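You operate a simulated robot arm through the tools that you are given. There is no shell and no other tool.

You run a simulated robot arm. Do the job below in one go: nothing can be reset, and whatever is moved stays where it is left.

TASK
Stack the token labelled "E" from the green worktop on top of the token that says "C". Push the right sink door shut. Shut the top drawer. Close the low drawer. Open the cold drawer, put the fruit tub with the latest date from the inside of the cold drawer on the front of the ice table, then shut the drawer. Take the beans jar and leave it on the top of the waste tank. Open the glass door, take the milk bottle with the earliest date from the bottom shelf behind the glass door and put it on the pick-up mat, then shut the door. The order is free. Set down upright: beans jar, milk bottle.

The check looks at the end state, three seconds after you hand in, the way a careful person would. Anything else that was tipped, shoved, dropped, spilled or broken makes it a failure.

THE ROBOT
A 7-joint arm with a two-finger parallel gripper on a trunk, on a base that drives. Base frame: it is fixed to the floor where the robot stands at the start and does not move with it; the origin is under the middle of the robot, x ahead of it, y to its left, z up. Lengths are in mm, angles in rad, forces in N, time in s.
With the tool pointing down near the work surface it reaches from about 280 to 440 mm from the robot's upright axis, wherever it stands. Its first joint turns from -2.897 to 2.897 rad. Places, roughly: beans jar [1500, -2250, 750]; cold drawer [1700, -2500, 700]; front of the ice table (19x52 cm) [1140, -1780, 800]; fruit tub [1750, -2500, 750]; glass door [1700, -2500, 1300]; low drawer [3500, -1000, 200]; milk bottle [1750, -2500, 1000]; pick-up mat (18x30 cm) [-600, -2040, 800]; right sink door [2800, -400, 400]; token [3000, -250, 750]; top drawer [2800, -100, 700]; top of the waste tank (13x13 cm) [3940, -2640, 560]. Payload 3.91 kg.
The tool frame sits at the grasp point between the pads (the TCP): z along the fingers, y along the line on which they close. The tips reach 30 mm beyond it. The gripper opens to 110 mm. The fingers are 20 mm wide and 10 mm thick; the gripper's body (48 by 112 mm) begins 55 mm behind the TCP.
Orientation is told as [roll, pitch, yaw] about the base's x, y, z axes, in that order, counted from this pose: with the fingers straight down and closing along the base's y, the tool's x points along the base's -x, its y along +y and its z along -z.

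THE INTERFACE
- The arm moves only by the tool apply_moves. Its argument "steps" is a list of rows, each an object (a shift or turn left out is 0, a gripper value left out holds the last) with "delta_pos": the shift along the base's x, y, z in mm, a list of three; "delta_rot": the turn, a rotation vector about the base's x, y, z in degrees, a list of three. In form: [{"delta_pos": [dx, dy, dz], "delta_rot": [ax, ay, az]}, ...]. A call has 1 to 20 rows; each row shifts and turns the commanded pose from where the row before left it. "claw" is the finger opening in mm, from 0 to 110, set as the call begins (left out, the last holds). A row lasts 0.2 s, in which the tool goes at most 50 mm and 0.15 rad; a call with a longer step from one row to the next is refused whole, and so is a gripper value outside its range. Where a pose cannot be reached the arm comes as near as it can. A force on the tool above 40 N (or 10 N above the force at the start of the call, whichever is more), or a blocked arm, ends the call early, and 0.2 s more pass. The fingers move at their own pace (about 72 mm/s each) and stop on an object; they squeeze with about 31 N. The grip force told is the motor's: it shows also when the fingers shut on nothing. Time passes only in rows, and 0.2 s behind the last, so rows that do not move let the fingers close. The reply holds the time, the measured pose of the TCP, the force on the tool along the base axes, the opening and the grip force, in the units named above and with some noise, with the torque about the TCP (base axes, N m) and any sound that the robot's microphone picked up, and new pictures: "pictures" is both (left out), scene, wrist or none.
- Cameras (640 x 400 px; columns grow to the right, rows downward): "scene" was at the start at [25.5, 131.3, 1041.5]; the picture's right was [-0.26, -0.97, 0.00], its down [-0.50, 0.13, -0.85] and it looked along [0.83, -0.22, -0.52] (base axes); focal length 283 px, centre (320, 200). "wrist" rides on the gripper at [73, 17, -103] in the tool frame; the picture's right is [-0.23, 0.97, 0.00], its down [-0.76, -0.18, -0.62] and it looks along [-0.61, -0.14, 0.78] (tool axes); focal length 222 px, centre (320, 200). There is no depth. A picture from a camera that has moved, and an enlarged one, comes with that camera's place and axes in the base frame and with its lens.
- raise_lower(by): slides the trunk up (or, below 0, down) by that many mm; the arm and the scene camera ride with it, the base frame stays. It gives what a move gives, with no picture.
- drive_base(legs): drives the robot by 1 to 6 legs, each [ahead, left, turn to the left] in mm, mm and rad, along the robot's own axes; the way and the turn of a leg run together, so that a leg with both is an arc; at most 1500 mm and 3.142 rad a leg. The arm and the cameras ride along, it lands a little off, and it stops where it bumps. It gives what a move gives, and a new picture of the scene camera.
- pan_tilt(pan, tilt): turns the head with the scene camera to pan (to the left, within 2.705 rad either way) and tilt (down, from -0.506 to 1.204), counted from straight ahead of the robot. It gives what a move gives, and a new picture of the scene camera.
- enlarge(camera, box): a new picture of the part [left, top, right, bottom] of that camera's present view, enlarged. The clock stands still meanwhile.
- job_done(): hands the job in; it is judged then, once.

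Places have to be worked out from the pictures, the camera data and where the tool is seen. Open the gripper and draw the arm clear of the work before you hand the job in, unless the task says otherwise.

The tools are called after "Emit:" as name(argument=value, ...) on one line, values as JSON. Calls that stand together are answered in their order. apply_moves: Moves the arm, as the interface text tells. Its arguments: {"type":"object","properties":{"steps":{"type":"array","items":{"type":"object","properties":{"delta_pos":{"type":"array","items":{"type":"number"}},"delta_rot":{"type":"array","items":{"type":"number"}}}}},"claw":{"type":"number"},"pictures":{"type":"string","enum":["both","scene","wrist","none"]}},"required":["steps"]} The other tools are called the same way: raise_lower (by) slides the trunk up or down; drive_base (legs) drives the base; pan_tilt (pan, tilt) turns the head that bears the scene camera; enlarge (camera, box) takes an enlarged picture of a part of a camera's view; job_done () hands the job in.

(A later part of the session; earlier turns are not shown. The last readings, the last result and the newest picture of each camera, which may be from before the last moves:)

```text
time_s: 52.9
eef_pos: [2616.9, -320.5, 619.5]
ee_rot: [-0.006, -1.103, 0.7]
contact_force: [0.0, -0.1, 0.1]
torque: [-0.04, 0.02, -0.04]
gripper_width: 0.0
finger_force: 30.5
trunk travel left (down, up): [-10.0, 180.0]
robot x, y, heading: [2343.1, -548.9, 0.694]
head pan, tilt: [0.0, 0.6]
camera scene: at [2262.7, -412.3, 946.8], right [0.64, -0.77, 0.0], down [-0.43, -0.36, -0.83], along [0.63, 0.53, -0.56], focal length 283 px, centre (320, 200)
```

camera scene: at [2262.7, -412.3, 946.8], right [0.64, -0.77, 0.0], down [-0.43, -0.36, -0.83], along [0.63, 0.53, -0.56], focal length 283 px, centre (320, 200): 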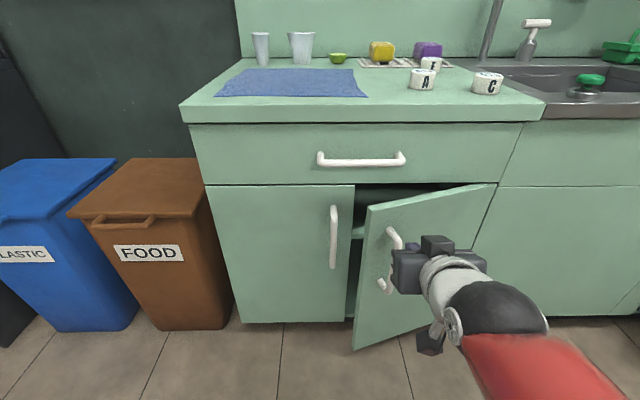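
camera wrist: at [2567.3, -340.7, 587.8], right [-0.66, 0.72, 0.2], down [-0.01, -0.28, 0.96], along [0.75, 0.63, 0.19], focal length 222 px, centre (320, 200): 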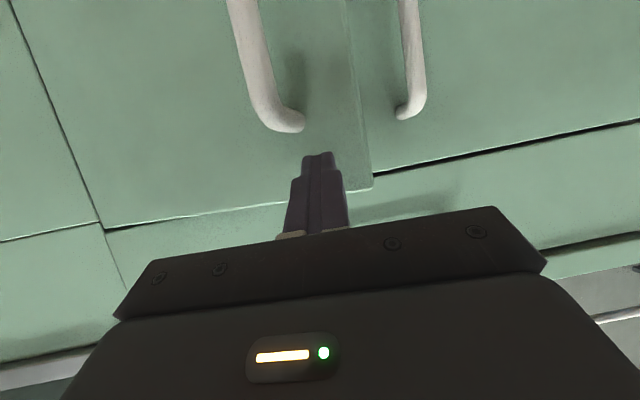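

The tool is now centred on the robot with its tip hinge-side of the handle at z≈605. I push straight in along the normal.

Emit:
apply_moves(steps=[{"delta_pos": [15.4, 12.8, 0]}, {"delta_pos": [15.4, 12.8, 0]}, {"delta_pos": [15.4, 12.8, 0]}, {"delta_pos": [11.5, 9.6, 0]}, {"delta_pos": [11.5, 9.6, 0]}, {"delta_pos": [11.5, 9.6, 0]}, {"delta_pos": [11.5, 9.6, 0]}, {"delta_pos": [11.5, 9.6, 0]}, {"delta_pos": [11.5, 9.6, 0]}], pictures="both")

```text
time_s: 54.9
eef_pos: [2731.7, -224.1, 618.6]
ee_rot: [-0.006, -1.103, 0.701]
contact_force: [-0.5, -0.2, 0.0]
torque: [-0.01, 0.01, 0.02]
gripper_width: 0.1
finger_force: 30.9
trunk travel left (down, up): [-10.0, 180.0]
robot x, y, heading: [2340.1, -551.8, 0.7]
head pan, tilt: [0.0, 0.6]
camera scene: at [2262.7, -412.3, 946.8], right [0.64, -0.77, 0.0], down [-0.43, -0.36, -0.83], along [0.63, 0.53, -0.56], focal length 283 px, centre (320, 200)
camera wrist: at [2624.4, -291.4, 599.8], right [-0.55, 0.81, 0.2], down [-0.05, -0.27, 0.96], along [0.84, 0.52, 0.19], focal length 222 px, centre (320, 200)
```

scene: 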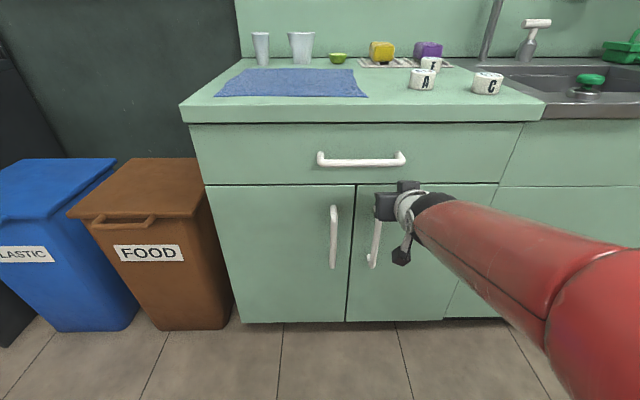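
wrist: 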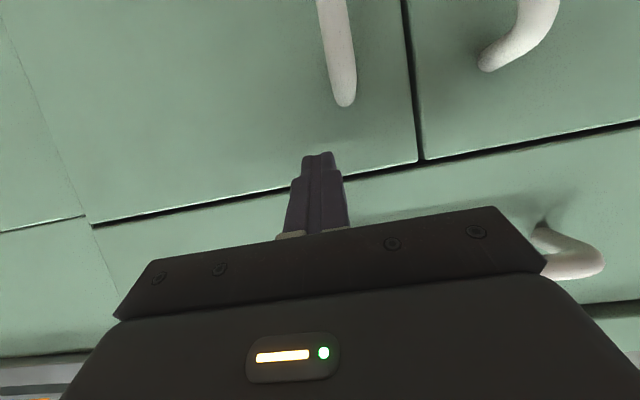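

The door is nearly flush; about 20 mm more travel expected. I'll press in small steps until the stop.

Emit:
apply_moves(steps=[{"delta_pos": [6.2, 5.1, 0]}, {"delta_pos": [6.2, 5.1, 0]}, {"delta_pos": [6.2, 5.1, 0]}, {"delta_pos": [6.2, 5.1, 0]}], pictures="both")

```text
time_s: 55.8
eef_pos: [2751.7, -208.8, 618.8]
ee_rot: [-0.004, -1.101, 0.704]
contact_force: [-18.0, -14.6, 8.3]
torque: [0.04, -0.21, 0.04]
gripper_width: 0.2
finger_force: 31.0
trunk travel left (down, up): [-10.0, 180.0]
robot x, y, heading: [2341.7, -550.5, 0.699]
head pan, tilt: [0.0, 0.6]
stopped in row 4: the force on the tool passed its limit at 59 N (the readings are from after the stop); the commanded pose is now the measured one
camera scene: at [2261.1, -413.6, 947.0], right [0.64, -0.77, 0.0], down [-0.43, -0.36, -0.83], along [0.63, 0.53, -0.56], focal length 283 px, centre (320, 200)
camera wrist: at [2644.0, -275.2, 601.3], right [-0.55, 0.81, 0.2], down [-0.05, -0.27, 0.96], along [0.84, 0.52, 0.19], focal length 222 px, centre (320, 200)
```

scene: 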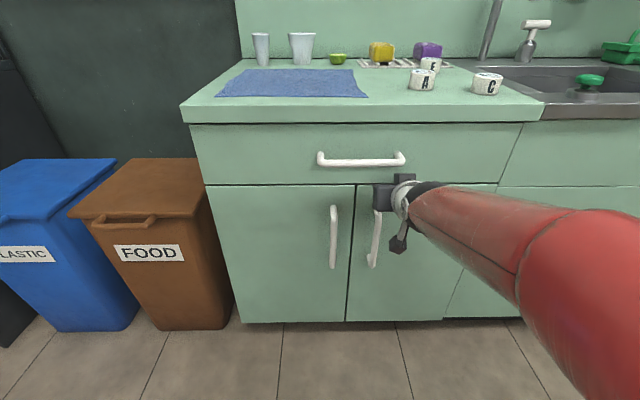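
wrist: 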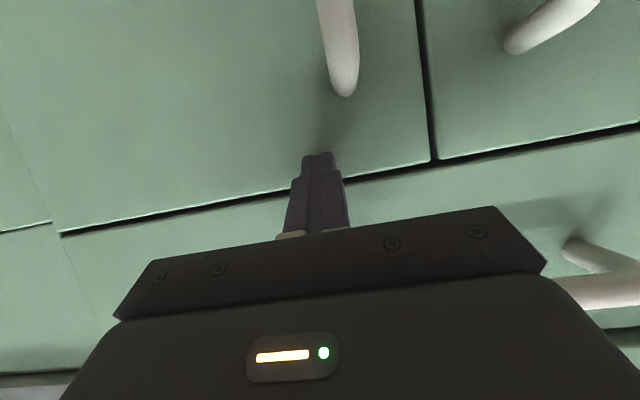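

The door hit its stop (59 N) at the same depth as the drawer, flush. I'll retract the tool, back off and drive right along the unit to the low drawer.

Emit:
apply_moves(steps=[{"delta_pos": [-15.4, -12.8, 0]}, {"delta_pos": [-30.8, -25.6, 0]}, {"delta_pos": [-30.8, -25.6, 0]}, {"delta_pos": [-30.8, -25.6, 0]}], pictures="none")

Emit:
drive_base(legs=[[-200, 0, 0], [0, -1050, 0]])

Emit:
pan_tilt(pan=-0.15, tilt=0.7)

```text
time_s: 56.8
eef_pos: [2643.8, -299.3, 617.3]
ee_rot: [-0.006, -1.095, 0.702]
contact_force: [0.3, 0.3, 0.8]
torque: [-0.02, 0.01, -0.01]
gripper_width: 0.0
finger_force: 30.9
trunk travel left (down, up): [-10.0, 180.0]
robot x, y, heading: [2343.3, -550.3, 0.699]
head pan, tilt: [0.0, 0.6]
```

```text
time_s: 63.5
eef_pos: [3173.4, -1246.0, 617.3]
ee_rot: [-0.006, -1.098, 0.694]
contact_force: [0.7, 0.7, 0.5]
torque: [-0.03, -0.01, 0.03]
gripper_width: 0.3
finger_force: 30.7
trunk travel left (down, up): [-10.0, 180.0]
robot x, y, heading: [2868.1, -1492.7, 0.686]
head pan, tilt: [0.0, 0.6]
camera scene: at [2791.0, -1356.7, 946.8], right [0.64, -0.77, 0.0], down [-0.44, -0.36, -0.83], along [0.64, 0.52, -0.56], focal length 283 px, centre (320, 200)
```

scene: 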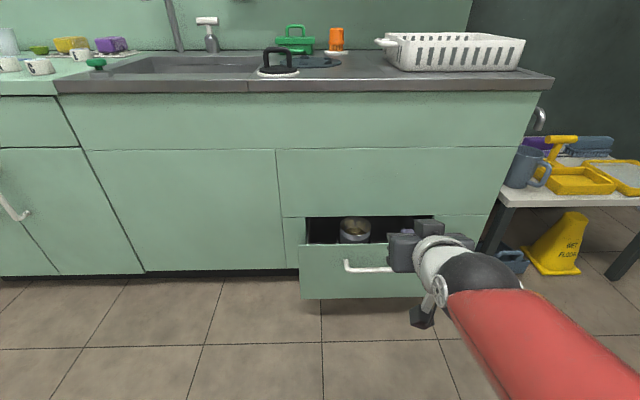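

```text
time_s: 64.2
eef_pos: [3174.0, -1245.2, 618.4]
ee_rot: [-0.005, -1.097, 0.692]
contact_force: [-0.2, 0.4, 0.1]
torque: [-0.01, -0.01, 0.06]
gripper_width: 0.0
finger_force: 30.7
trunk travel left (down, up): [-10.0, 180.0]
robot x, y, heading: [2874.4, -1492.5, 0.684]
head pan, tilt: [-0.15, 0.7]
camera scene: at [2795.7, -1369.2, 938.2], right [0.51, -0.86, 0.0], down [-0.55, -0.33, -0.77], along [0.66, 0.39, -0.64], focal length 283 px, centre (320, 200)
```

scene: 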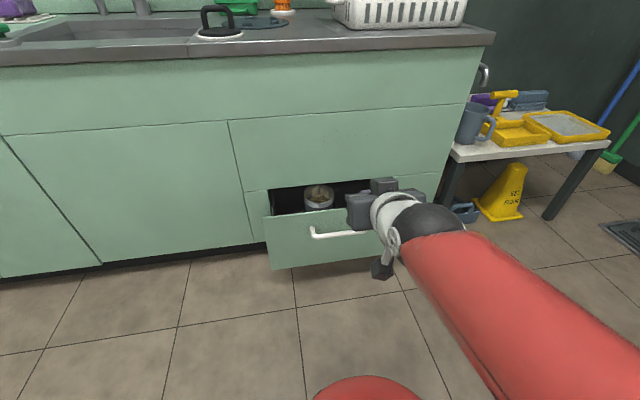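

The low drawer front spans about z 110–360 with handle at ~311, roughly straight ahead of the robot. I'll lower the trunk the last 10 mm, extend the arm and lower it to above the handle height, staying short of the drawer.

Emit:
raise_lower(by=-10)

Emit:
apply_moves(steps=[{"delta_pos": [30.8, 25.6, 0]}, {"delta_pos": [30.8, 25.6, 0]}, {"delta_pos": [30.8, 25.6, 0]}, {"delta_pos": [23, 19, -25]}, {"delta_pos": [11.5, 9.6, -40]}, {"delta_pos": [0, 0, -45]}, {"delta_pos": [0, 0, -45]}, {"delta_pos": [0, 0, -45]}], pictures="scene")

```text
time_s: 64.8
eef_pos: [3173.9, -1245.9, 607.9]
ee_rot: [-0.006, -1.099, 0.694]
contact_force: [0.1, 0.0, 0.4]
torque: [0.04, -0.01, 0.02]
gripper_width: 0.2
finger_force: 30.9
trunk travel left (down, up): [0.0, 190.0]
robot x, y, heading: [2867.6, -1497.0, 0.687]
head pan, tilt: [-0.15, 0.7]
```

```text
time_s: 66.6
eef_pos: [3301.1, -1141.5, 407.7]
ee_rot: [-0.004, -1.098, 0.693]
contact_force: [0.3, -0.5, 0.5]
torque: [0.01, 0.01, -0.03]
gripper_width: 0.0
finger_force: 31.3
trunk travel left (down, up): [0.0, 190.0]
robot x, y, heading: [2866.6, -1495.3, 0.684]
head pan, tilt: [-0.15, 0.7]
camera scene: at [2795.8, -1369.2, 928.2], right [0.51, -0.86, 0.0], down [-0.55, -0.33, -0.76], along [0.66, 0.39, -0.64], focal length 283 px, centre (320, 200)
```

scene: 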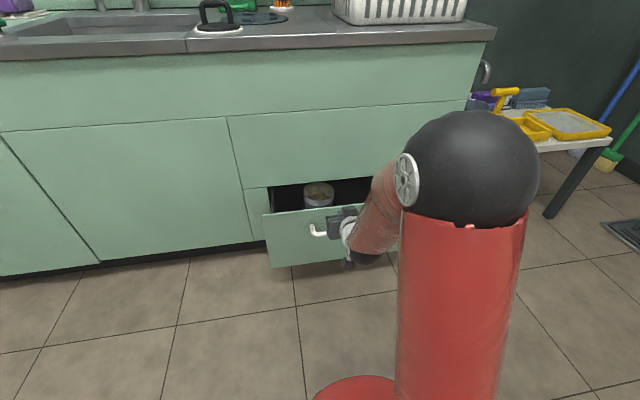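

The arm reaches low here. I'll go down to tip level just above the handle and check the wrist view.

Emit:
apply_moves(steps=[{"delta_pos": [0, 0, -30]}, {"delta_pos": [0, 0, -28]}], pictures="both")

```text
time_s: 67.2
eef_pos: [3301.2, -1139.5, 350.9]
ee_rot: [-0.006, -1.098, 0.692]
contact_force: [-0.3, 0.2, -0.1]
torque: [0.02, -0.05, -0.03]
gripper_width: 0.0
finger_force: 31.0
trunk travel left (down, up): [0.0, 190.0]
robot x, y, heading: [2867.8, -1494.6, 0.689]
head pan, tilt: [-0.15, 0.7]
camera scene: at [2795.8, -1369.2, 928.2], right [0.51, -0.86, 0.0], down [-0.55, -0.33, -0.76], along [0.66, 0.39, -0.64], focal length 283 px, centre (320, 200)
camera wrist: at [3193.7, -1207.4, 333.4], right [-0.54, 0.82, 0.2], down [-0.05, -0.27, 0.96], along [0.84, 0.51, 0.18], focal length 222 px, centre (320, 200)
```

scene: 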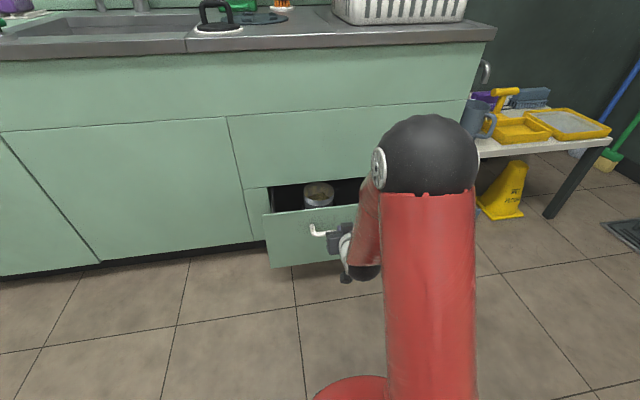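
wrist: 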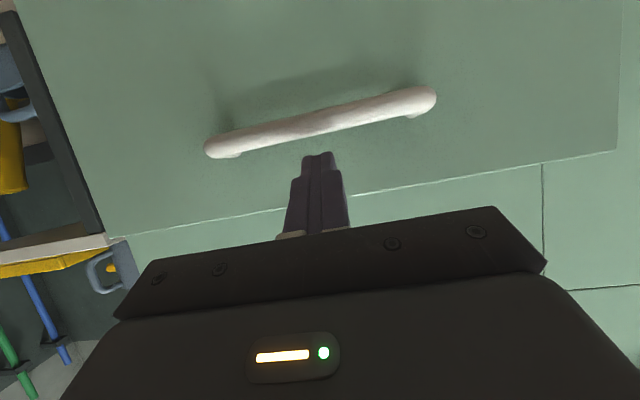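

Tip is above the handle and below the drawer's top edge. Pushing straight in.

Emit:
apply_moves(steps=[{"delta_pos": [15.4, 12.8, 0]}, {"delta_pos": [15.4, 12.8, 0]}, {"delta_pos": [11.5, 9.6, 0]}, {"delta_pos": [11.5, 9.6, 0]}, {"delta_pos": [11.5, 9.6, 0]}, {"delta_pos": [11.5, 9.6, 0]}, {"delta_pos": [11.5, 9.6, 0]}, {"delta_pos": [11.5, 9.6, 0]}, {"delta_pos": [7.7, 6.4, 0]}, {"delta_pos": [7.7, 6.4, 0]}], pictures="both")

```text
time_s: 69.4
eef_pos: [3416.3, -1044.4, 349.7]
ee_rot: [-0.006, -1.099, 0.693]
contact_force: [0.9, 0.3, 1.1]
torque: [0.01, 0.0, -0.01]
gripper_width: 0.0
finger_force: 31.1
trunk travel left (down, up): [0.0, 190.0]
robot x, y, heading: [2867.5, -1493.5, 0.688]
head pan, tilt: [-0.15, 0.7]
camera scene: at [2795.9, -1369.1, 928.2], right [0.51, -0.86, 0.0], down [-0.55, -0.33, -0.76], along [0.66, 0.39, -0.64], focal length 283 px, centre (320, 200)
camera wrist: at [3308.2, -1109.8, 332.2], right [-0.54, 0.82, 0.2], down [-0.05, -0.27, 0.96], along [0.84, 0.51, 0.18], focal length 222 px, centre (320, 200)
```

scene: 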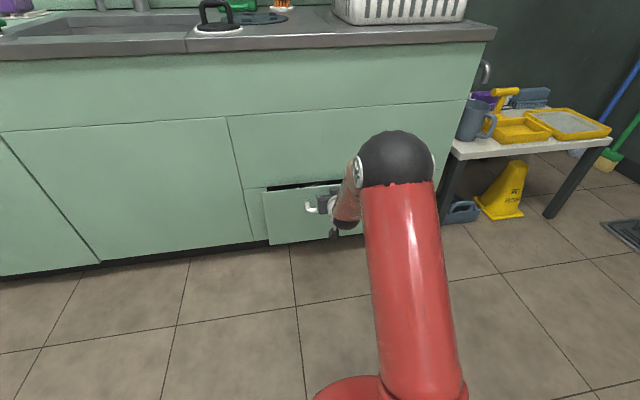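
wrist: 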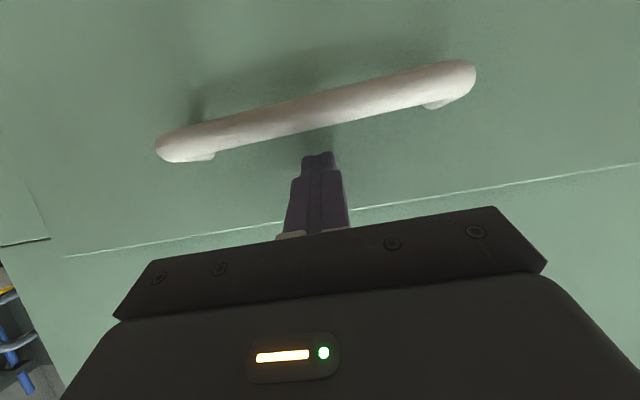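

The drawer has moved almost all the way; ~25 mm remain. I continue slowly until the stop.

Emit:
apply_moves(steps=[{"delta_pos": [6.2, 5.1, 0]}, {"delta_pos": [6.2, 5.1, 0]}, {"delta_pos": [6.2, 5.1, 0]}, {"delta_pos": [6.2, 5.1, 0]}, {"delta_pos": [6.2, 5.1, 0]}], pictures="both")

```text
time_s: 70.6
eef_pos: [3447.0, -1018.6, 349.8]
ee_rot: [-0.005, -1.098, 0.693]
contact_force: [-0.4, 0.3, -0.3]
torque: [-0.02, -0.02, 0.02]
gripper_width: 0.1
finger_force: 31.0
trunk travel left (down, up): [0.0, 190.0]
robot x, y, heading: [2865.9, -1493.6, 0.691]
head pan, tilt: [-0.15, 0.7]
camera scene: at [2795.9, -1369.1, 928.2], right [0.51, -0.86, 0.0], down [-0.55, -0.33, -0.76], along [0.66, 0.39, -0.64], focal length 283 px, centre (320, 200)
camera wrist: at [3339.3, -1084.6, 332.1], right [-0.54, 0.82, 0.2], down [-0.05, -0.27, 0.96], along [0.84, 0.51, 0.18], focal length 222 px, centre (320, 200)
```

scene: 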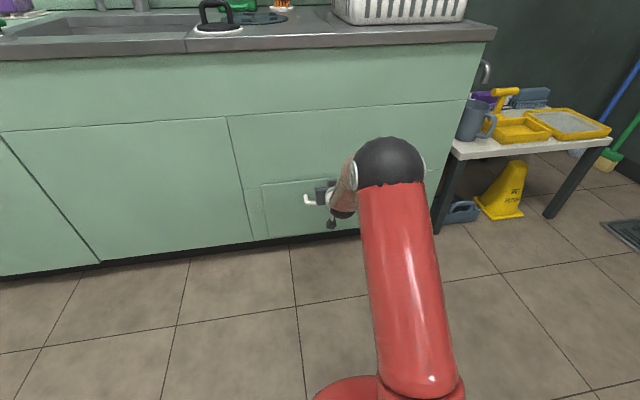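
wrist: 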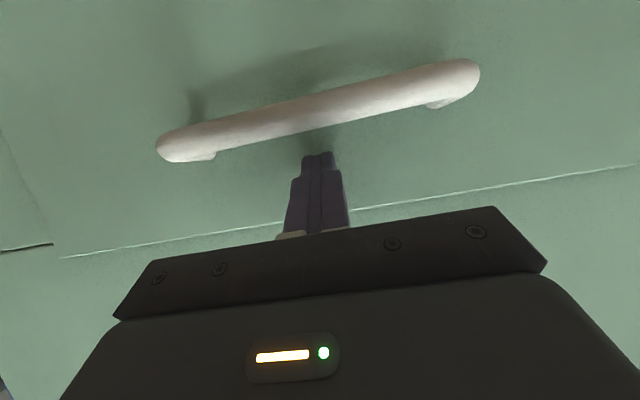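

Still no stop force; continuing a bit more.

Emit:
apply_moves(steps=[{"delta_pos": [4.6, 3.8, 0]}, {"delta_pos": [4.6, 3.8, 0]}, {"delta_pos": [4.6, 3.8, 0]}, {"delta_pos": [4.6, 3.8, 0]}, {"delta_pos": [4.6, 3.8, 0]}], pictures="both")

```text
time_s: 71.0
eef_pos: [3446.1, -1018.0, 348.8]
ee_rot: [-0.005, -1.09, 0.692]
contact_force: [-9.8, -6.5, 4.9]
torque: [0.07, -0.05, 0.05]
gripper_width: 0.1
finger_force: 30.8
trunk travel left (down, up): [0.0, 190.0]
robot x, y, heading: [2866.1, -1495.4, 0.685]
head pan, tilt: [-0.15, 0.7]
stopped in row 1: the force on the tool passed its limit at 54 N (the readings are from after the stop); the commanded pose is now the measured one
camera scene: at [2795.0, -1369.9, 928.2], right [0.51, -0.86, 0.0], down [-0.55, -0.33, -0.77], along [0.66, 0.39, -0.64], focal length 283 px, centre (320, 200)
camera wrist: at [3339.4, -1084.5, 331.7], right [-0.54, 0.82, 0.2], down [-0.04, -0.26, 0.96], along [0.84, 0.51, 0.18], focal length 222 px, centre (320, 200)
```

scene: 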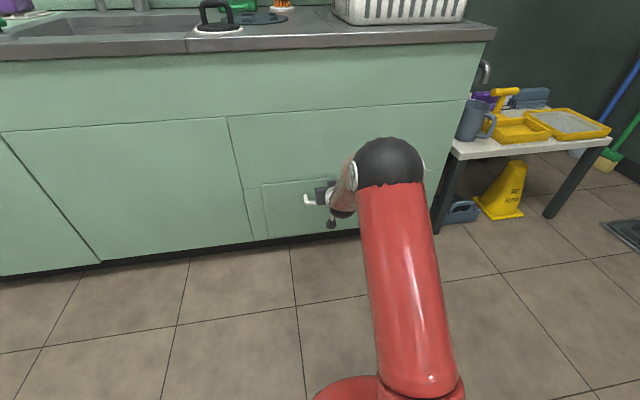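
wrist: 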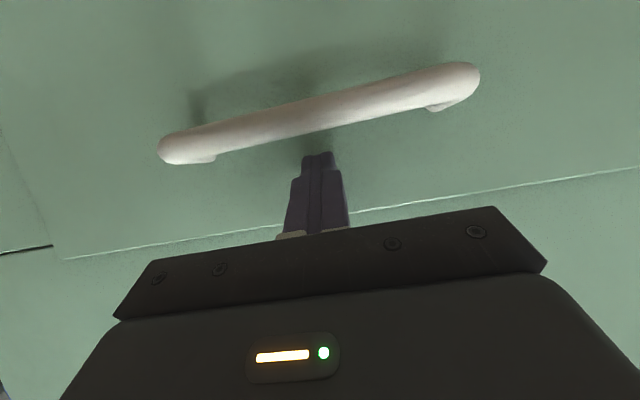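

The low drawer is shut (54 N stop). I'll retract the arm back and up, then raise the trunk for the token work.

Emit:
apply_moves(steps=[{"delta_pos": [-15.4, -12.8, 0]}, {"delta_pos": [-30.8, -25.6, 0]}, {"delta_pos": [-30.8, -25.6, 0]}, {"delta_pos": [-30.8, -25.6, 0]}, {"delta_pos": [0, 0, 45]}, {"delta_pos": [0, 0, 45]}, {"delta_pos": [0, 0, 45]}, {"delta_pos": [0, 0, 45]}, {"delta_pos": [-15, -12.8, 45]}, {"delta_pos": [-15, -12.8, 45], "delta_rot": [-4.47, 5.38, 0]}, {"delta_pos": [-15, -12.8, 20], "delta_rot": [-4.47, 5.38, 0]}, {"delta_pos": [-15, -12.8, 0], "delta_rot": [-4.47, 5.38, 0]}, {"delta_pos": [-15, -12.8, 0], "delta_rot": [-4.47, 5.38, 0]}], pictures="scene", claw=0)

Emit:
raise_lower(by=190)

Emit:
pan_tilt(pan=0, tilt=0.6)

```text
time_s: 73.8
eef_pos: [3266.1, -1171.4, 637.4]
ee_rot: [-0.006, -0.604, 0.692]
contact_force: [-0.1, -0.6, 0.5]
torque: [0.0, 0.0, -0.01]
gripper_width: 0.1
finger_force: 30.8
trunk travel left (down, up): [0.0, 190.0]
robot x, y, heading: [2867.0, -1493.5, 0.684]
head pan, tilt: [-0.15, 0.7]
camera scene: at [2795.4, -1369.5, 928.2], right [0.51, -0.86, 0.0], down [-0.55, -0.33, -0.76], along [0.66, 0.39, -0.64], focal length 283 px, centre (320, 200)
```

scene: 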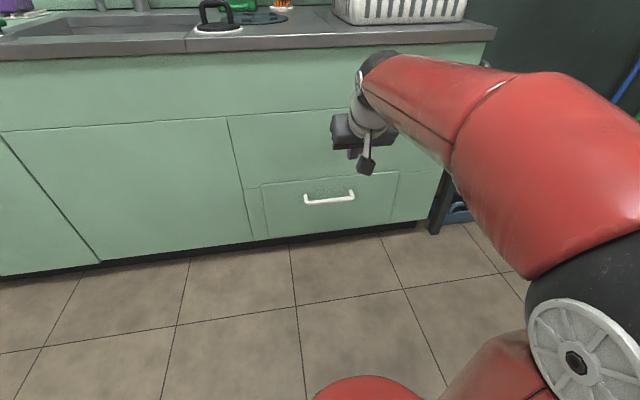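

```text
time_s: 75.8
eef_pos: [3266.8, -1171.2, 826.3]
ee_rot: [-0.004, -0.603, 0.694]
contact_force: [0.0, -0.2, -0.2]
torque: [-0.01, -0.02, 0.01]
gripper_width: 0.2
finger_force: 30.9
trunk travel left (down, up): [-190.0, 0.0]
robot x, y, heading: [2867.5, -1496.0, 0.686]
head pan, tilt: [-0.15, 0.7]
```

```text
time_s: 76.5
eef_pos: [3266.0, -1171.4, 826.4]
ee_rot: [-0.007, -0.603, 0.693]
contact_force: [-0.3, -1.1, -0.5]
torque: [0.01, -0.04, 0.01]
gripper_width: 0.2
finger_force: 31.2
trunk travel left (down, up): [-190.0, 0.0]
robot x, y, heading: [2870.8, -1495.5, 0.689]
head pan, tilt: [0.0, 0.6]
camera scene: at [2790.8, -1356.9, 1126.8], right [0.63, -0.77, 0.0], down [-0.44, -0.36, -0.82], along [0.64, 0.52, -0.57], focal length 283 px, centre (320, 200)
```

scene: 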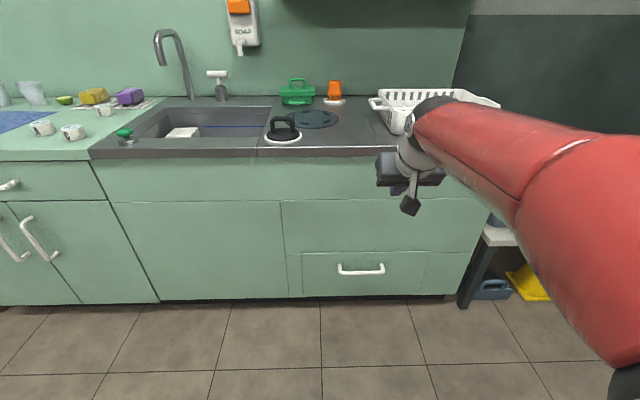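

Low drawer is flush. I'll raise and retract the arm, then drive left and toward the green worktop.

Emit:
apply_moves(steps=[{"delta_pos": [-27.7, -23, 24]}, {"delta_pos": [-27.7, -23, 24]}, {"delta_pos": [-27.7, -23, 24]}, {"delta_pos": [-27.7, -23, 24]}, {"delta_pos": [-27.7, -23, 24]}], pictures="none", claw=110)

Emit:
drive_base(legs=[[0, 940, 0], [250, 0, 0]])

```text
time_s: 77.7
eef_pos: [3127.0, -1287.8, 945.2]
ee_rot: [-0.006, -0.601, 0.693]
contact_force: [-0.5, -0.9, -0.5]
torque: [-0.03, 0.0, 0.02]
gripper_width: 110.0
finger_force: 0.0
trunk travel left (down, up): [-190.0, 0.0]
robot x, y, heading: [2867.9, -1491.0, 0.688]
head pan, tilt: [0.0, 0.6]
```

```text
time_s: 84.1
eef_pos: [2722.5, -397.9, 946.4]
ee_rot: [-0.006, -0.602, 0.703]
contact_force: [0.0, 0.0, 0.7]
torque: [0.01, -0.01, 0.03]
gripper_width: 110.2
finger_force: 0.0
trunk travel left (down, up): [-190.0, 0.0]
robot x, y, heading: [2464.6, -608.8, 0.694]
head pan, tilt: [0.0, 0.6]
camera scene: at [2388.0, -471.1, 1126.8], right [0.64, -0.77, 0.0], down [-0.43, -0.36, -0.83], along [0.63, 0.53, -0.56], focal length 283 px, centre (320, 200)
```

scene: 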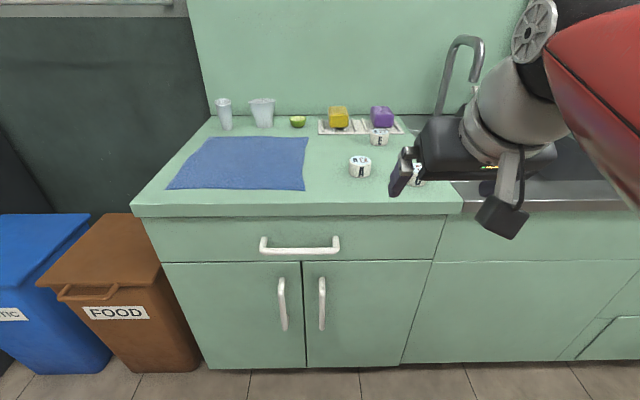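

The worktop (z≈802) is ahead; E sits ~10 mm right of my centreline. I'll drive 160 mm closer, keeping the base clear of the cabinet.

Emit:
drive_base(legs=[[160, 0, 0]])

Emit:
apply_moves(steps=[{"delta_pos": [0, 0, 0]}], pictures="both")

```text
time_s: 85.5
eef_pos: [2844.9, -296.1, 945.8]
ee_rot: [-0.006, -0.603, 0.701]
contact_force: [-0.2, 1.0, 0.3]
torque: [0.01, 0.04, -0.01]
gripper_width: 110.2
finger_force: 0.1
trunk travel left (down, up): [-190.0, 0.0]
robot x, y, heading: [2588.7, -506.0, 0.691]
head pan, tilt: [0.0, 0.6]
camera scene: at [2510.7, -368.7, 1126.8], right [0.64, -0.77, 0.0], down [-0.43, -0.36, -0.83], along [0.63, 0.53, -0.56], focal length 283 px, centre (320, 200)
```

scene: 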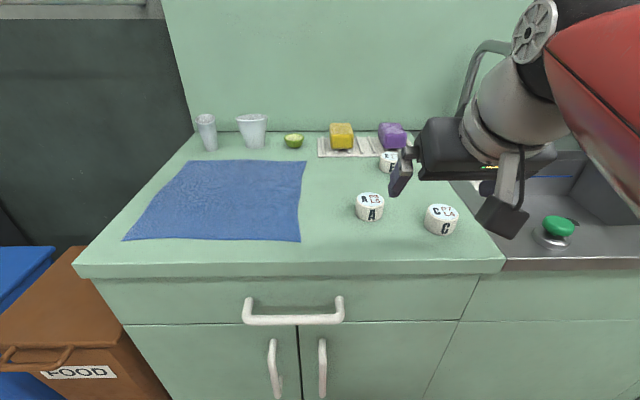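

```text
time_s: 85.9
eef_pos: [2846.2, -295.6, 945.9]
ee_rot: [-0.005, -0.603, 0.699]
contact_force: [0.1, -0.4, 0.5]
torque: [0.0, -0.01, 0.01]
gripper_width: 109.6
finger_force: 0.2
trunk travel left (down, up): [-190.0, 0.0]
robot x, y, heading: [2589.2, -503.3, 0.699]
head pan, tilt: [0.0, 0.6]
camera scene: at [2510.7, -368.7, 1126.8], right [0.64, -0.77, 0.0], down [-0.43, -0.36, -0.83], along [0.63, 0.53, -0.56], focal length 283 px, centre (320, 200)
camera wrist: at [2743.2, -358.3, 989.4], right [-0.48, 0.87, 0.12], down [0.32, 0.04, 0.95], along [0.81, 0.5, -0.3], focal length 222 px, centre (320, 200)
```

scene: 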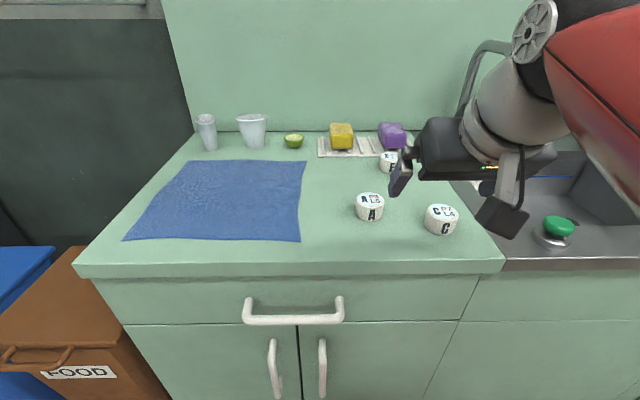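
wrist: 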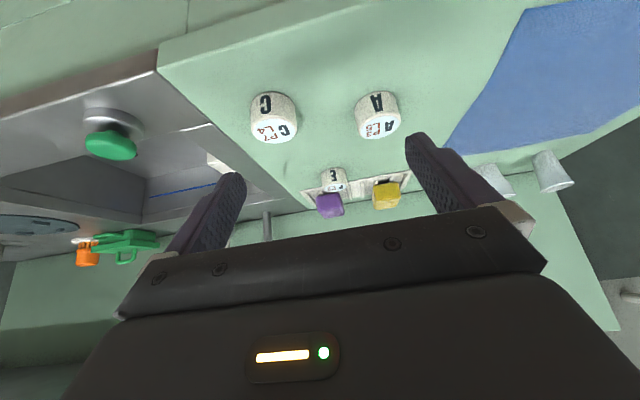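

The wrist camera gives a good view of all tokens. I'll enlarge both views to measure E and C precisely.

Emit:
enlarge(camera="wrist", box=[220, 70, 460, 220])

Emit:
enlarge(camera="scene", box=[300, 110, 492, 260])

```text
2.67 times, centred on (340, 145) of wrist
camera zoom: at [2743.2, -358.3, 989.4], right [-0.48, 0.87, 0.12], down [0.32, 0.04, 0.95], along [0.81, 0.5, -0.3], focal length 592 px, centre (267, 347)
```

zoom: 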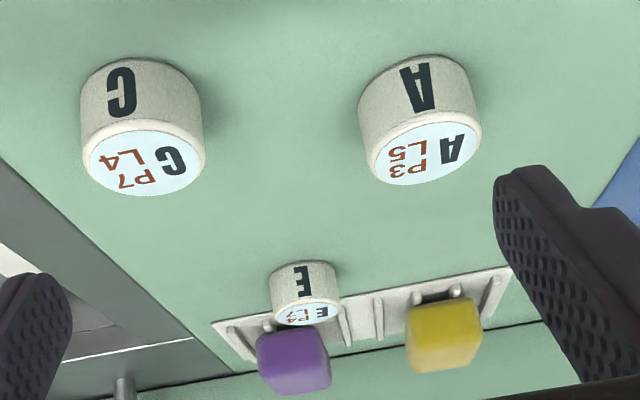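

```text
2.67 times, centred on (396, 185) of scene
camera zoom: at [2510.7, -368.7, 1126.8], right [0.64, -0.77, 0.0], down [-0.43, -0.36, -0.83], along [0.63, 0.53, -0.56], focal length 754 px, centre (117, 240)
```

zoom: 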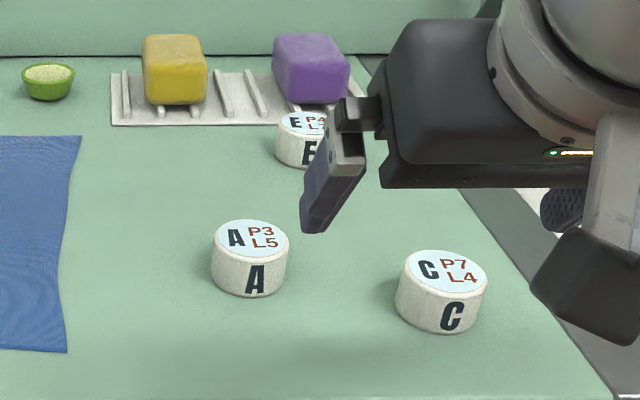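

Triangulating: E's top is at about (u 2057, v 2308), C's top at (2102, 2092), both z≈830 with diameter ≈56 mm and worktop at z≈800. I'll move the open gripper above E at the present 0.6 rad tilt to test the reach.

Emit:
apply_moves(steps=[{"delta_pos": [34.3, 21.4, 0]}, {"delta_pos": [34.3, 21.4, 0]}, {"delta_pos": [30.8, 25.6, 0]}, {"delta_pos": [30.8, 25.6, 0]}, {"delta_pos": [30.8, 25.6, -10]}, {"delta_pos": [30.8, 25.6, -10]}], pictures="both")

```text
time_s: 87.3
eef_pos: [3037.0, -150.4, 925.8]
ee_rot: [-0.006, -0.603, 0.7]
contact_force: [-0.7, -0.2, 0.5]
torque: [-0.01, -0.03, -0.03]
gripper_width: 110.0
finger_force: 0.0
trunk travel left (down, up): [-190.0, 0.0]
robot x, y, heading: [2586.7, -506.4, 0.703]
head pan, tilt: [0.0, 0.6]
camera scene: at [2510.5, -368.8, 1126.8], right [0.64, -0.77, 0.0], down [-0.43, -0.36, -0.83], along [0.63, 0.53, -0.56], focal length 283 px, centre (320, 200)
camera wrist: at [2934.9, -212.6, 969.5], right [-0.48, 0.87, 0.12], down [0.32, 0.04, 0.95], along [0.82, 0.5, -0.3], focal length 222 px, centre (320, 200)
```

scene: 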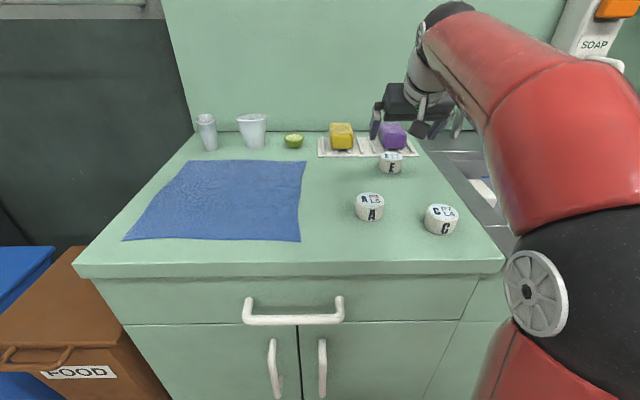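
wrist: 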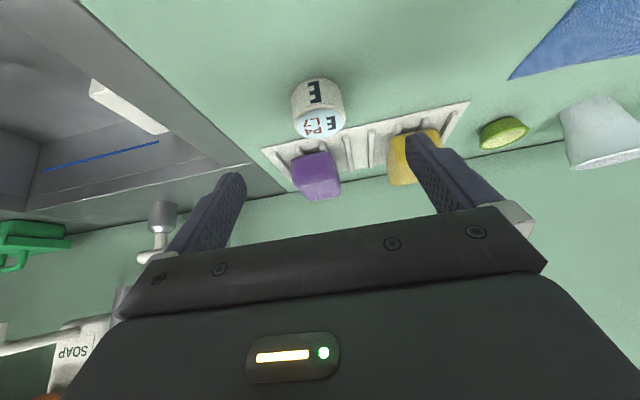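

The reach is fine: TCP above/in front of E with E measured again at (2057, 2310). I'll descend along the tool axis so the fingers straddle E just above the worktop.

Emit:
apply_moves(steps=[{"delta_pos": [11.3, 9.4, -23]}, {"delta_pos": [11.3, 9.4, -23]}, {"delta_pos": [11.3, 9.4, -23]}, {"delta_pos": [11.3, 9.4, -21]}], pictures="both")

```text
time_s: 88.3
eef_pos: [3084.0, -113.9, 835.7]
ee_rot: [-0.003, -0.602, 0.7]
contact_force: [-0.2, -1.1, -0.3]
torque: [-0.01, -0.01, 0.02]
gripper_width: 109.9
finger_force: 0.0
trunk travel left (down, up): [-190.0, 0.0]
robot x, y, heading: [2586.0, -504.0, 0.699]
head pan, tilt: [0.0, 0.6]
camera scene: at [2510.7, -368.7, 1126.8], right [0.64, -0.77, 0.0], down [-0.43, -0.36, -0.83], along [0.63, 0.53, -0.56], focal length 283 px, centre (320, 200)
camera wrist: at [2980.6, -176.5, 879.4], right [-0.48, 0.87, 0.12], down [0.32, 0.04, 0.95], along [0.81, 0.5, -0.3], focal length 222 px, centre (320, 200)
```

scene: 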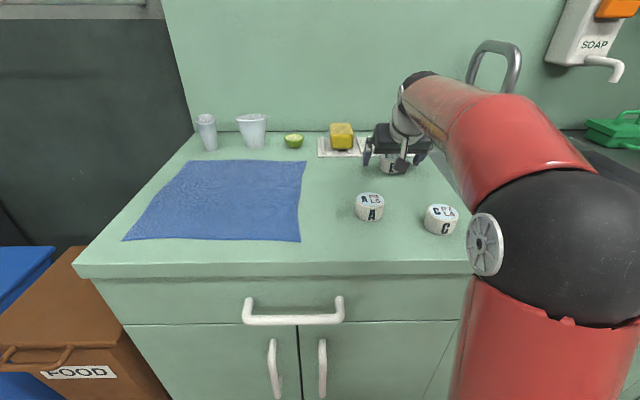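
wrist: 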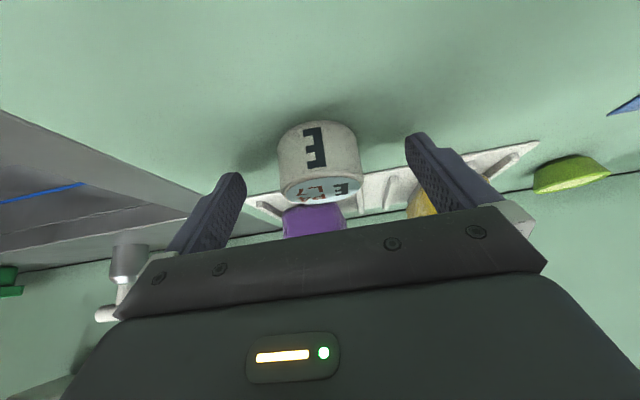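

E is centred between the fingertips. I close the gripper on it.

Emit:
apply_moves(steps=[{}, {}, {}, {}, {}], claw=30, pictures="wrist")

```text
time_s: 89.5
eef_pos: [3082.1, -114.7, 836.1]
ee_rot: [-0.006, -0.603, 0.699]
contact_force: [-0.2, 0.1, 0.5]
torque: [-0.02, 0.01, -0.01]
gripper_width: 50.2
finger_force: 31.0
trunk travel left (down, up): [-190.0, 0.0]
robot x, y, heading: [2589.7, -507.8, 0.698]
head pan, tilt: [0.0, 0.6]
camera wrist: at [2980.5, -176.5, 879.7], right [-0.48, 0.87, 0.12], down [0.32, 0.04, 0.95], along [0.81, 0.5, -0.3], focal length 222 px, centre (320, 200)
```

wrist: 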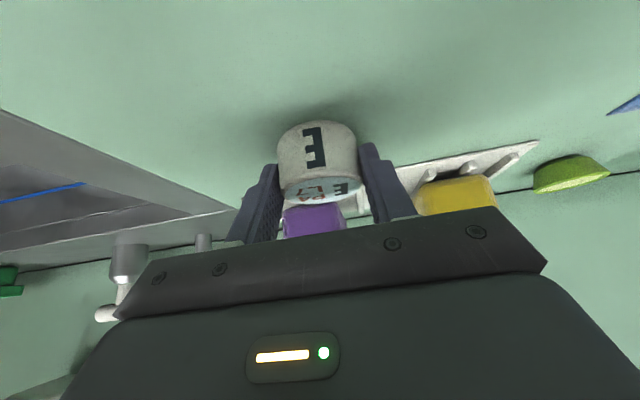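

E is held (50 mm wide). I lift it straight up 70 mm and look.

Emit:
apply_moves(steps=[{"delta_pos": [0, 0, 15]}, {"delta_pos": [0, 0, 25]}, {"delta_pos": [0, 0, 30]}], pictures="both")

```text
time_s: 90.3
eef_pos: [3083.6, -114.8, 906.4]
ee_rot: [-0.005, -0.603, 0.702]
contact_force: [0.9, -0.4, -0.5]
torque: [0.0, -0.01, 0.0]
gripper_width: 50.5
finger_force: 31.3
trunk travel left (down, up): [-190.0, 0.0]
robot x, y, heading: [2586.1, -501.7, 0.693]
head pan, tilt: [0.0, 0.6]
camera scene: at [2510.9, -368.5, 1126.8], right [0.64, -0.77, 0.0], down [-0.43, -0.36, -0.82], along [0.63, 0.53, -0.57], focal length 283 px, centre (320, 200)
camera wrist: at [2981.5, -177.6, 949.7], right [-0.48, 0.87, 0.12], down [0.32, 0.04, 0.95], along [0.81, 0.5, -0.3], focal length 222 px, centre (320, 200)
```

scene: 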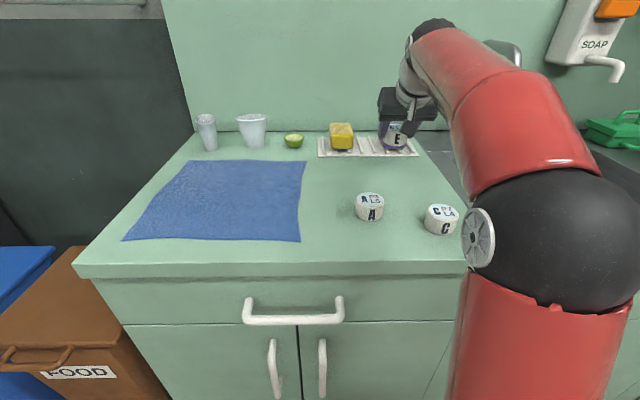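
wrist: 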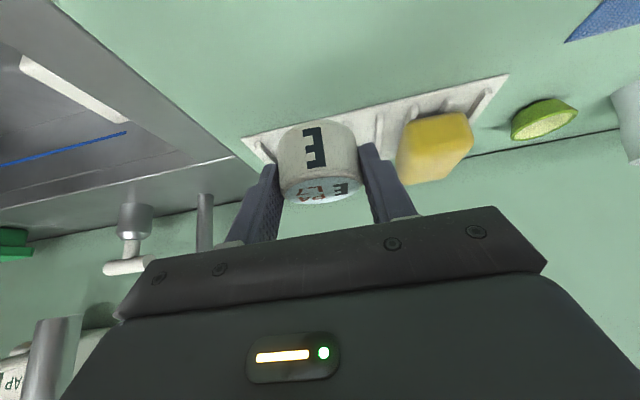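

E is held squarely. Now I carry it over C (45 mm right, 218 mm back toward me), staying ~40 mm above.

Emit:
apply_moves(steps=[{"delta_pos": [-27.9, -34.6, 0]}, {"delta_pos": [-27.9, -34.6, 0]}, {"delta_pos": [-27.9, -34.6, 0]}, {"delta_pos": [-27.9, -34.6, 0]}, {"delta_pos": [-27.9, -34.6, 0]}], pictures="both")

Emit:
enlarge(camera="scene", box=[340, 130, 532, 250])

Emit:
enlarge(camera="wrist", box=[200, 70, 440, 220])

```text
time_s: 91.5
eef_pos: [2943.3, -286.7, 904.8]
ee_rot: [-0.006, -0.603, 0.701]
contact_force: [0.7, 0.2, -0.7]
torque: [-0.02, 0.01, -0.02]
gripper_width: 50.1
finger_force: 31.0
trunk travel left (down, up): [-190.0, 0.0]
robot x, y, heading: [2590.0, -506.8, 0.7]
head pan, tilt: [0.0, 0.6]
camera scene: at [2511.1, -368.3, 1126.8], right [0.64, -0.77, 0.0], down [-0.43, -0.36, -0.82], along [0.63, 0.53, -0.57], focal length 283 px, centre (320, 200)
camera wrist: at [2841.3, -348.5, 949.4], right [-0.48, 0.87, 0.12], down [0.32, 0.04, 0.95], along [0.81, 0.5, -0.3], focal length 222 px, centre (320, 200)
```

scene: 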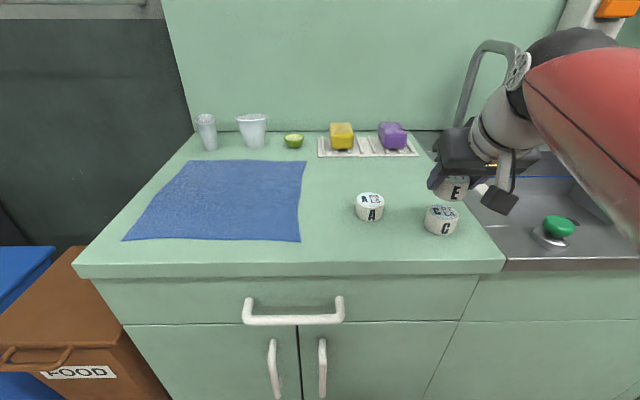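
wrist: 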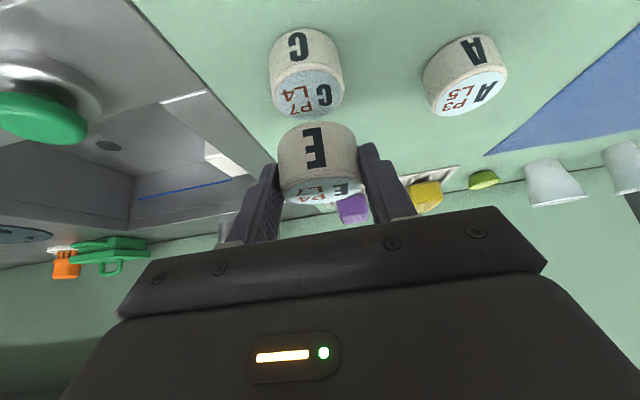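

```text
3.33 times, centred on (436, 190) of scene
camera zoom: at [2511.1, -368.3, 1126.8], right [0.64, -0.77, 0.0], down [-0.43, -0.36, -0.82], along [0.63, 0.53, -0.57], focal length 942 px, centre (-67, 233)
```

zoom: 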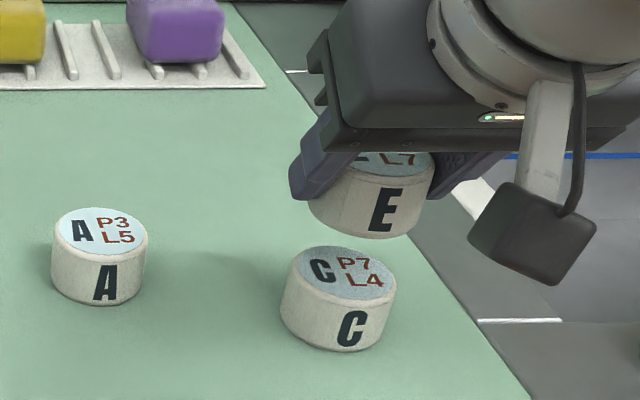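

```text
2.67 times, centred on (320, 145) of wrist
camera zoom: at [2841.3, -348.5, 949.4], right [-0.48, 0.87, 0.12], down [0.32, 0.04, 0.95], along [0.81, 0.5, -0.3], focal length 592 px, centre (320, 347)
```

zoom: 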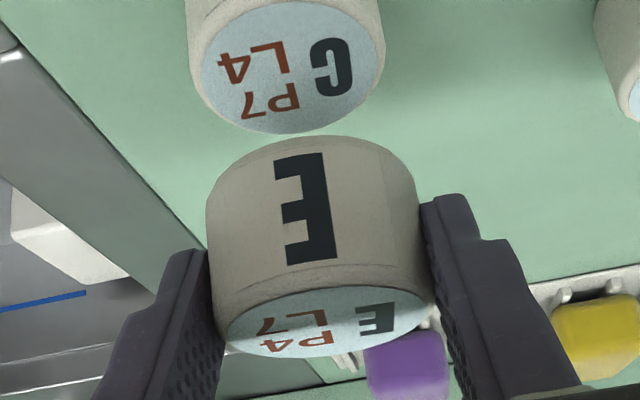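

E's centre is within a few mm of C's centre laterally and ~5 mm too far back. I'll shift 5 mm toward me and lower 28 mm, then check alignment again.

Emit:
apply_moves(steps=[{"delta_pos": [-3.8, -3.2, -8]}, {"delta_pos": [0, 0, -10]}, {"delta_pos": [0, 0, -10]}], pictures="none")

Emit:
enlarge(camera="scene", box=[340, 130, 532, 250])

Emit:
enlarge(camera="wrist", box=[200, 70, 440, 220])

```text
time_s: 92.3
eef_pos: [2939.4, -290.0, 876.7]
ee_rot: [-0.004, -0.603, 0.698]
contact_force: [0.6, 0.4, 0.4]
torque: [0.06, -0.03, -0.02]
gripper_width: 50.0
finger_force: 31.1
trunk travel left (down, up): [-190.0, 0.0]
robot x, y, heading: [2589.0, -505.3, 0.694]
head pan, tilt: [0.0, 0.6]
```

```text
3.33 times, centred on (436, 190) of scene
camera zoom: at [2510.8, -368.6, 1126.8], right [0.64, -0.77, 0.0], down [-0.43, -0.36, -0.83], along [0.63, 0.53, -0.56], focal length 942 px, centre (-67, 233)
```

zoom: 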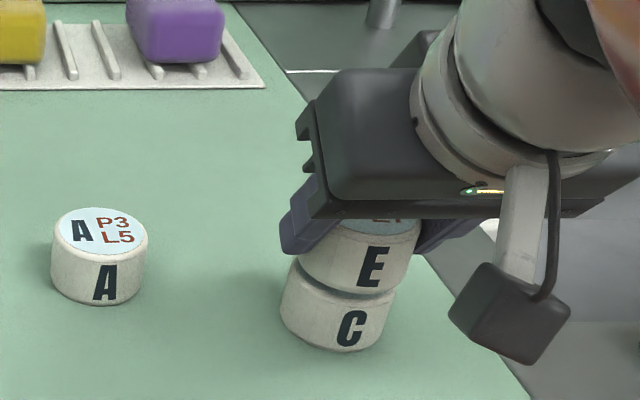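

```text
2.67 times, centred on (320, 145) of wrist
camera zoom: at [2836.0, -352.3, 921.0], right [-0.48, 0.87, 0.12], down [0.32, 0.04, 0.95], along [0.81, 0.5, -0.3], focal length 592 px, centre (320, 347)
```

zoom: 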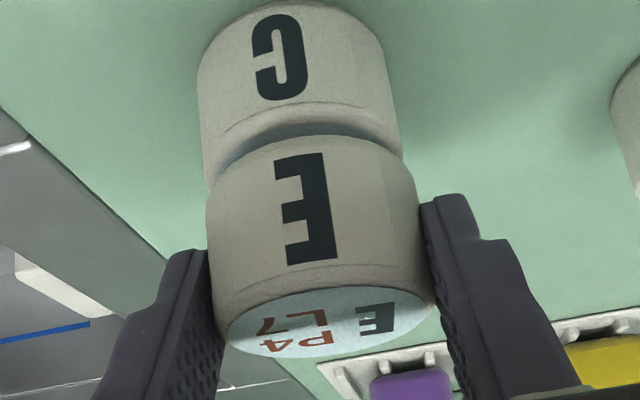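

E is aligned with C to within a few mm in both views. I lower gently in small steps until contact shows.

Emit:
apply_moves(steps=[{"delta_pos": [0, 0, -3]}, {"delta_pos": [0, 0, -3]}, {"delta_pos": [0, 0, -2]}], pictures="none")

Emit:
enlarge(camera="wrist", box=[200, 70, 440, 220])

Emit:
enlarge(camera="scene", box=[340, 130, 532, 250])

```text
time_s: 93.1
eef_pos: [2937.9, -289.2, 870.6]
ee_rot: [-0.005, -0.604, 0.699]
contact_force: [-0.2, 0.8, 0.2]
torque: [0.03, 0.0, -0.02]
gripper_width: 50.4
finger_force: 31.1
trunk travel left (down, up): [-190.0, 0.0]
robot x, y, heading: [2587.5, -502.6, 0.697]
head pan, tilt: [0.0, 0.6]
```

```text
2.67 times, centred on (320, 145) of wrist
camera zoom: at [2836.5, -351.8, 913.3], right [-0.48, 0.87, 0.12], down [0.32, 0.04, 0.95], along [0.81, 0.5, -0.3], focal length 592 px, centre (320, 347)
```

zoom: 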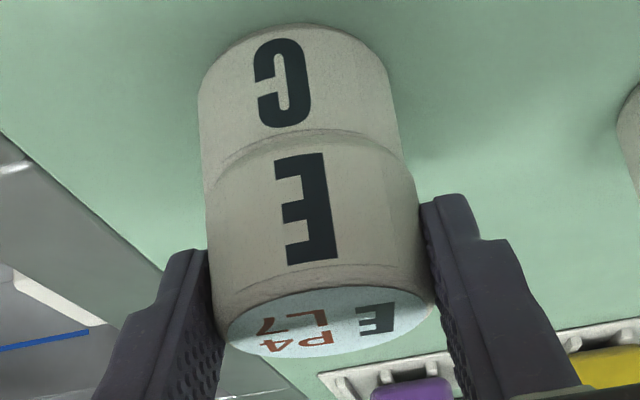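

```text
3.33 times, centred on (436, 190) of scene
camera zoom: at [2510.7, -368.6, 1126.8], right [0.64, -0.77, 0.0], down [-0.43, -0.36, -0.83], along [0.63, 0.53, -0.56], focal length 942 px, centre (-67, 233)
```

zoom: 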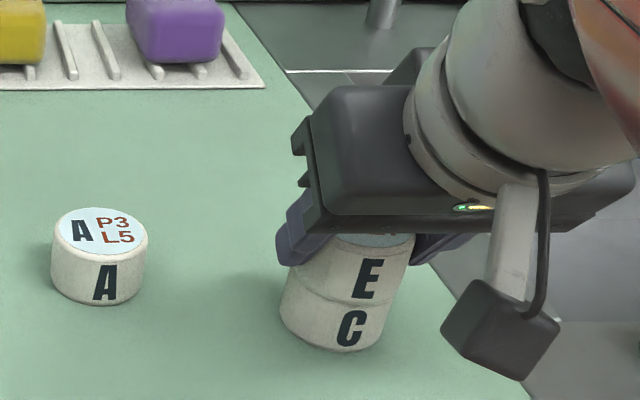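

Very close to contact and well aligned. A few more millimetres.

Emit:
apply_moves(steps=[{"delta_pos": [0, 0, -1.5]}, {"delta_pos": [0, 0, -1.5]}], pictures="none")

Emit:
enlarge(camera="wrist", box=[200, 70, 440, 220])

```text
time_s: 93.7
eef_pos: [2939.0, -288.5, 869.1]
ee_rot: [-0.005, -0.608, 0.701]
contact_force: [-0.8, 0.0, 14.2]
torque: [0.08, -0.04, 0.0]
gripper_width: 50.2
finger_force: 31.1
trunk travel left (down, up): [-190.0, 0.0]
robot x, y, heading: [2591.8, -506.1, 0.698]
head pan, tilt: [0.0, 0.6]
```

```text
2.67 times, centred on (320, 145) of wrist
camera zoom: at [2836.4, -351.9, 912.3], right [-0.48, 0.87, 0.12], down [0.32, 0.04, 0.95], along [0.82, 0.5, -0.3], focal length 592 px, centre (320, 347)
```

zoom: 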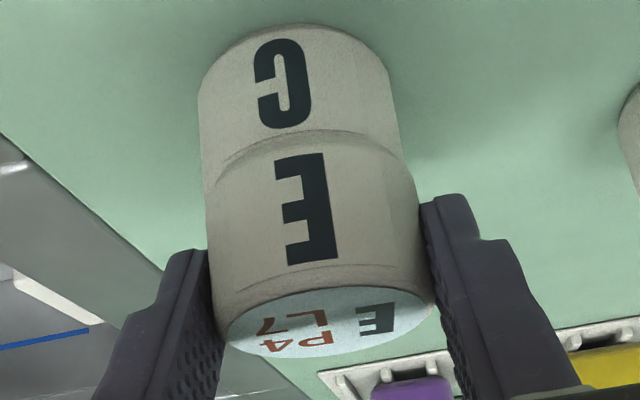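

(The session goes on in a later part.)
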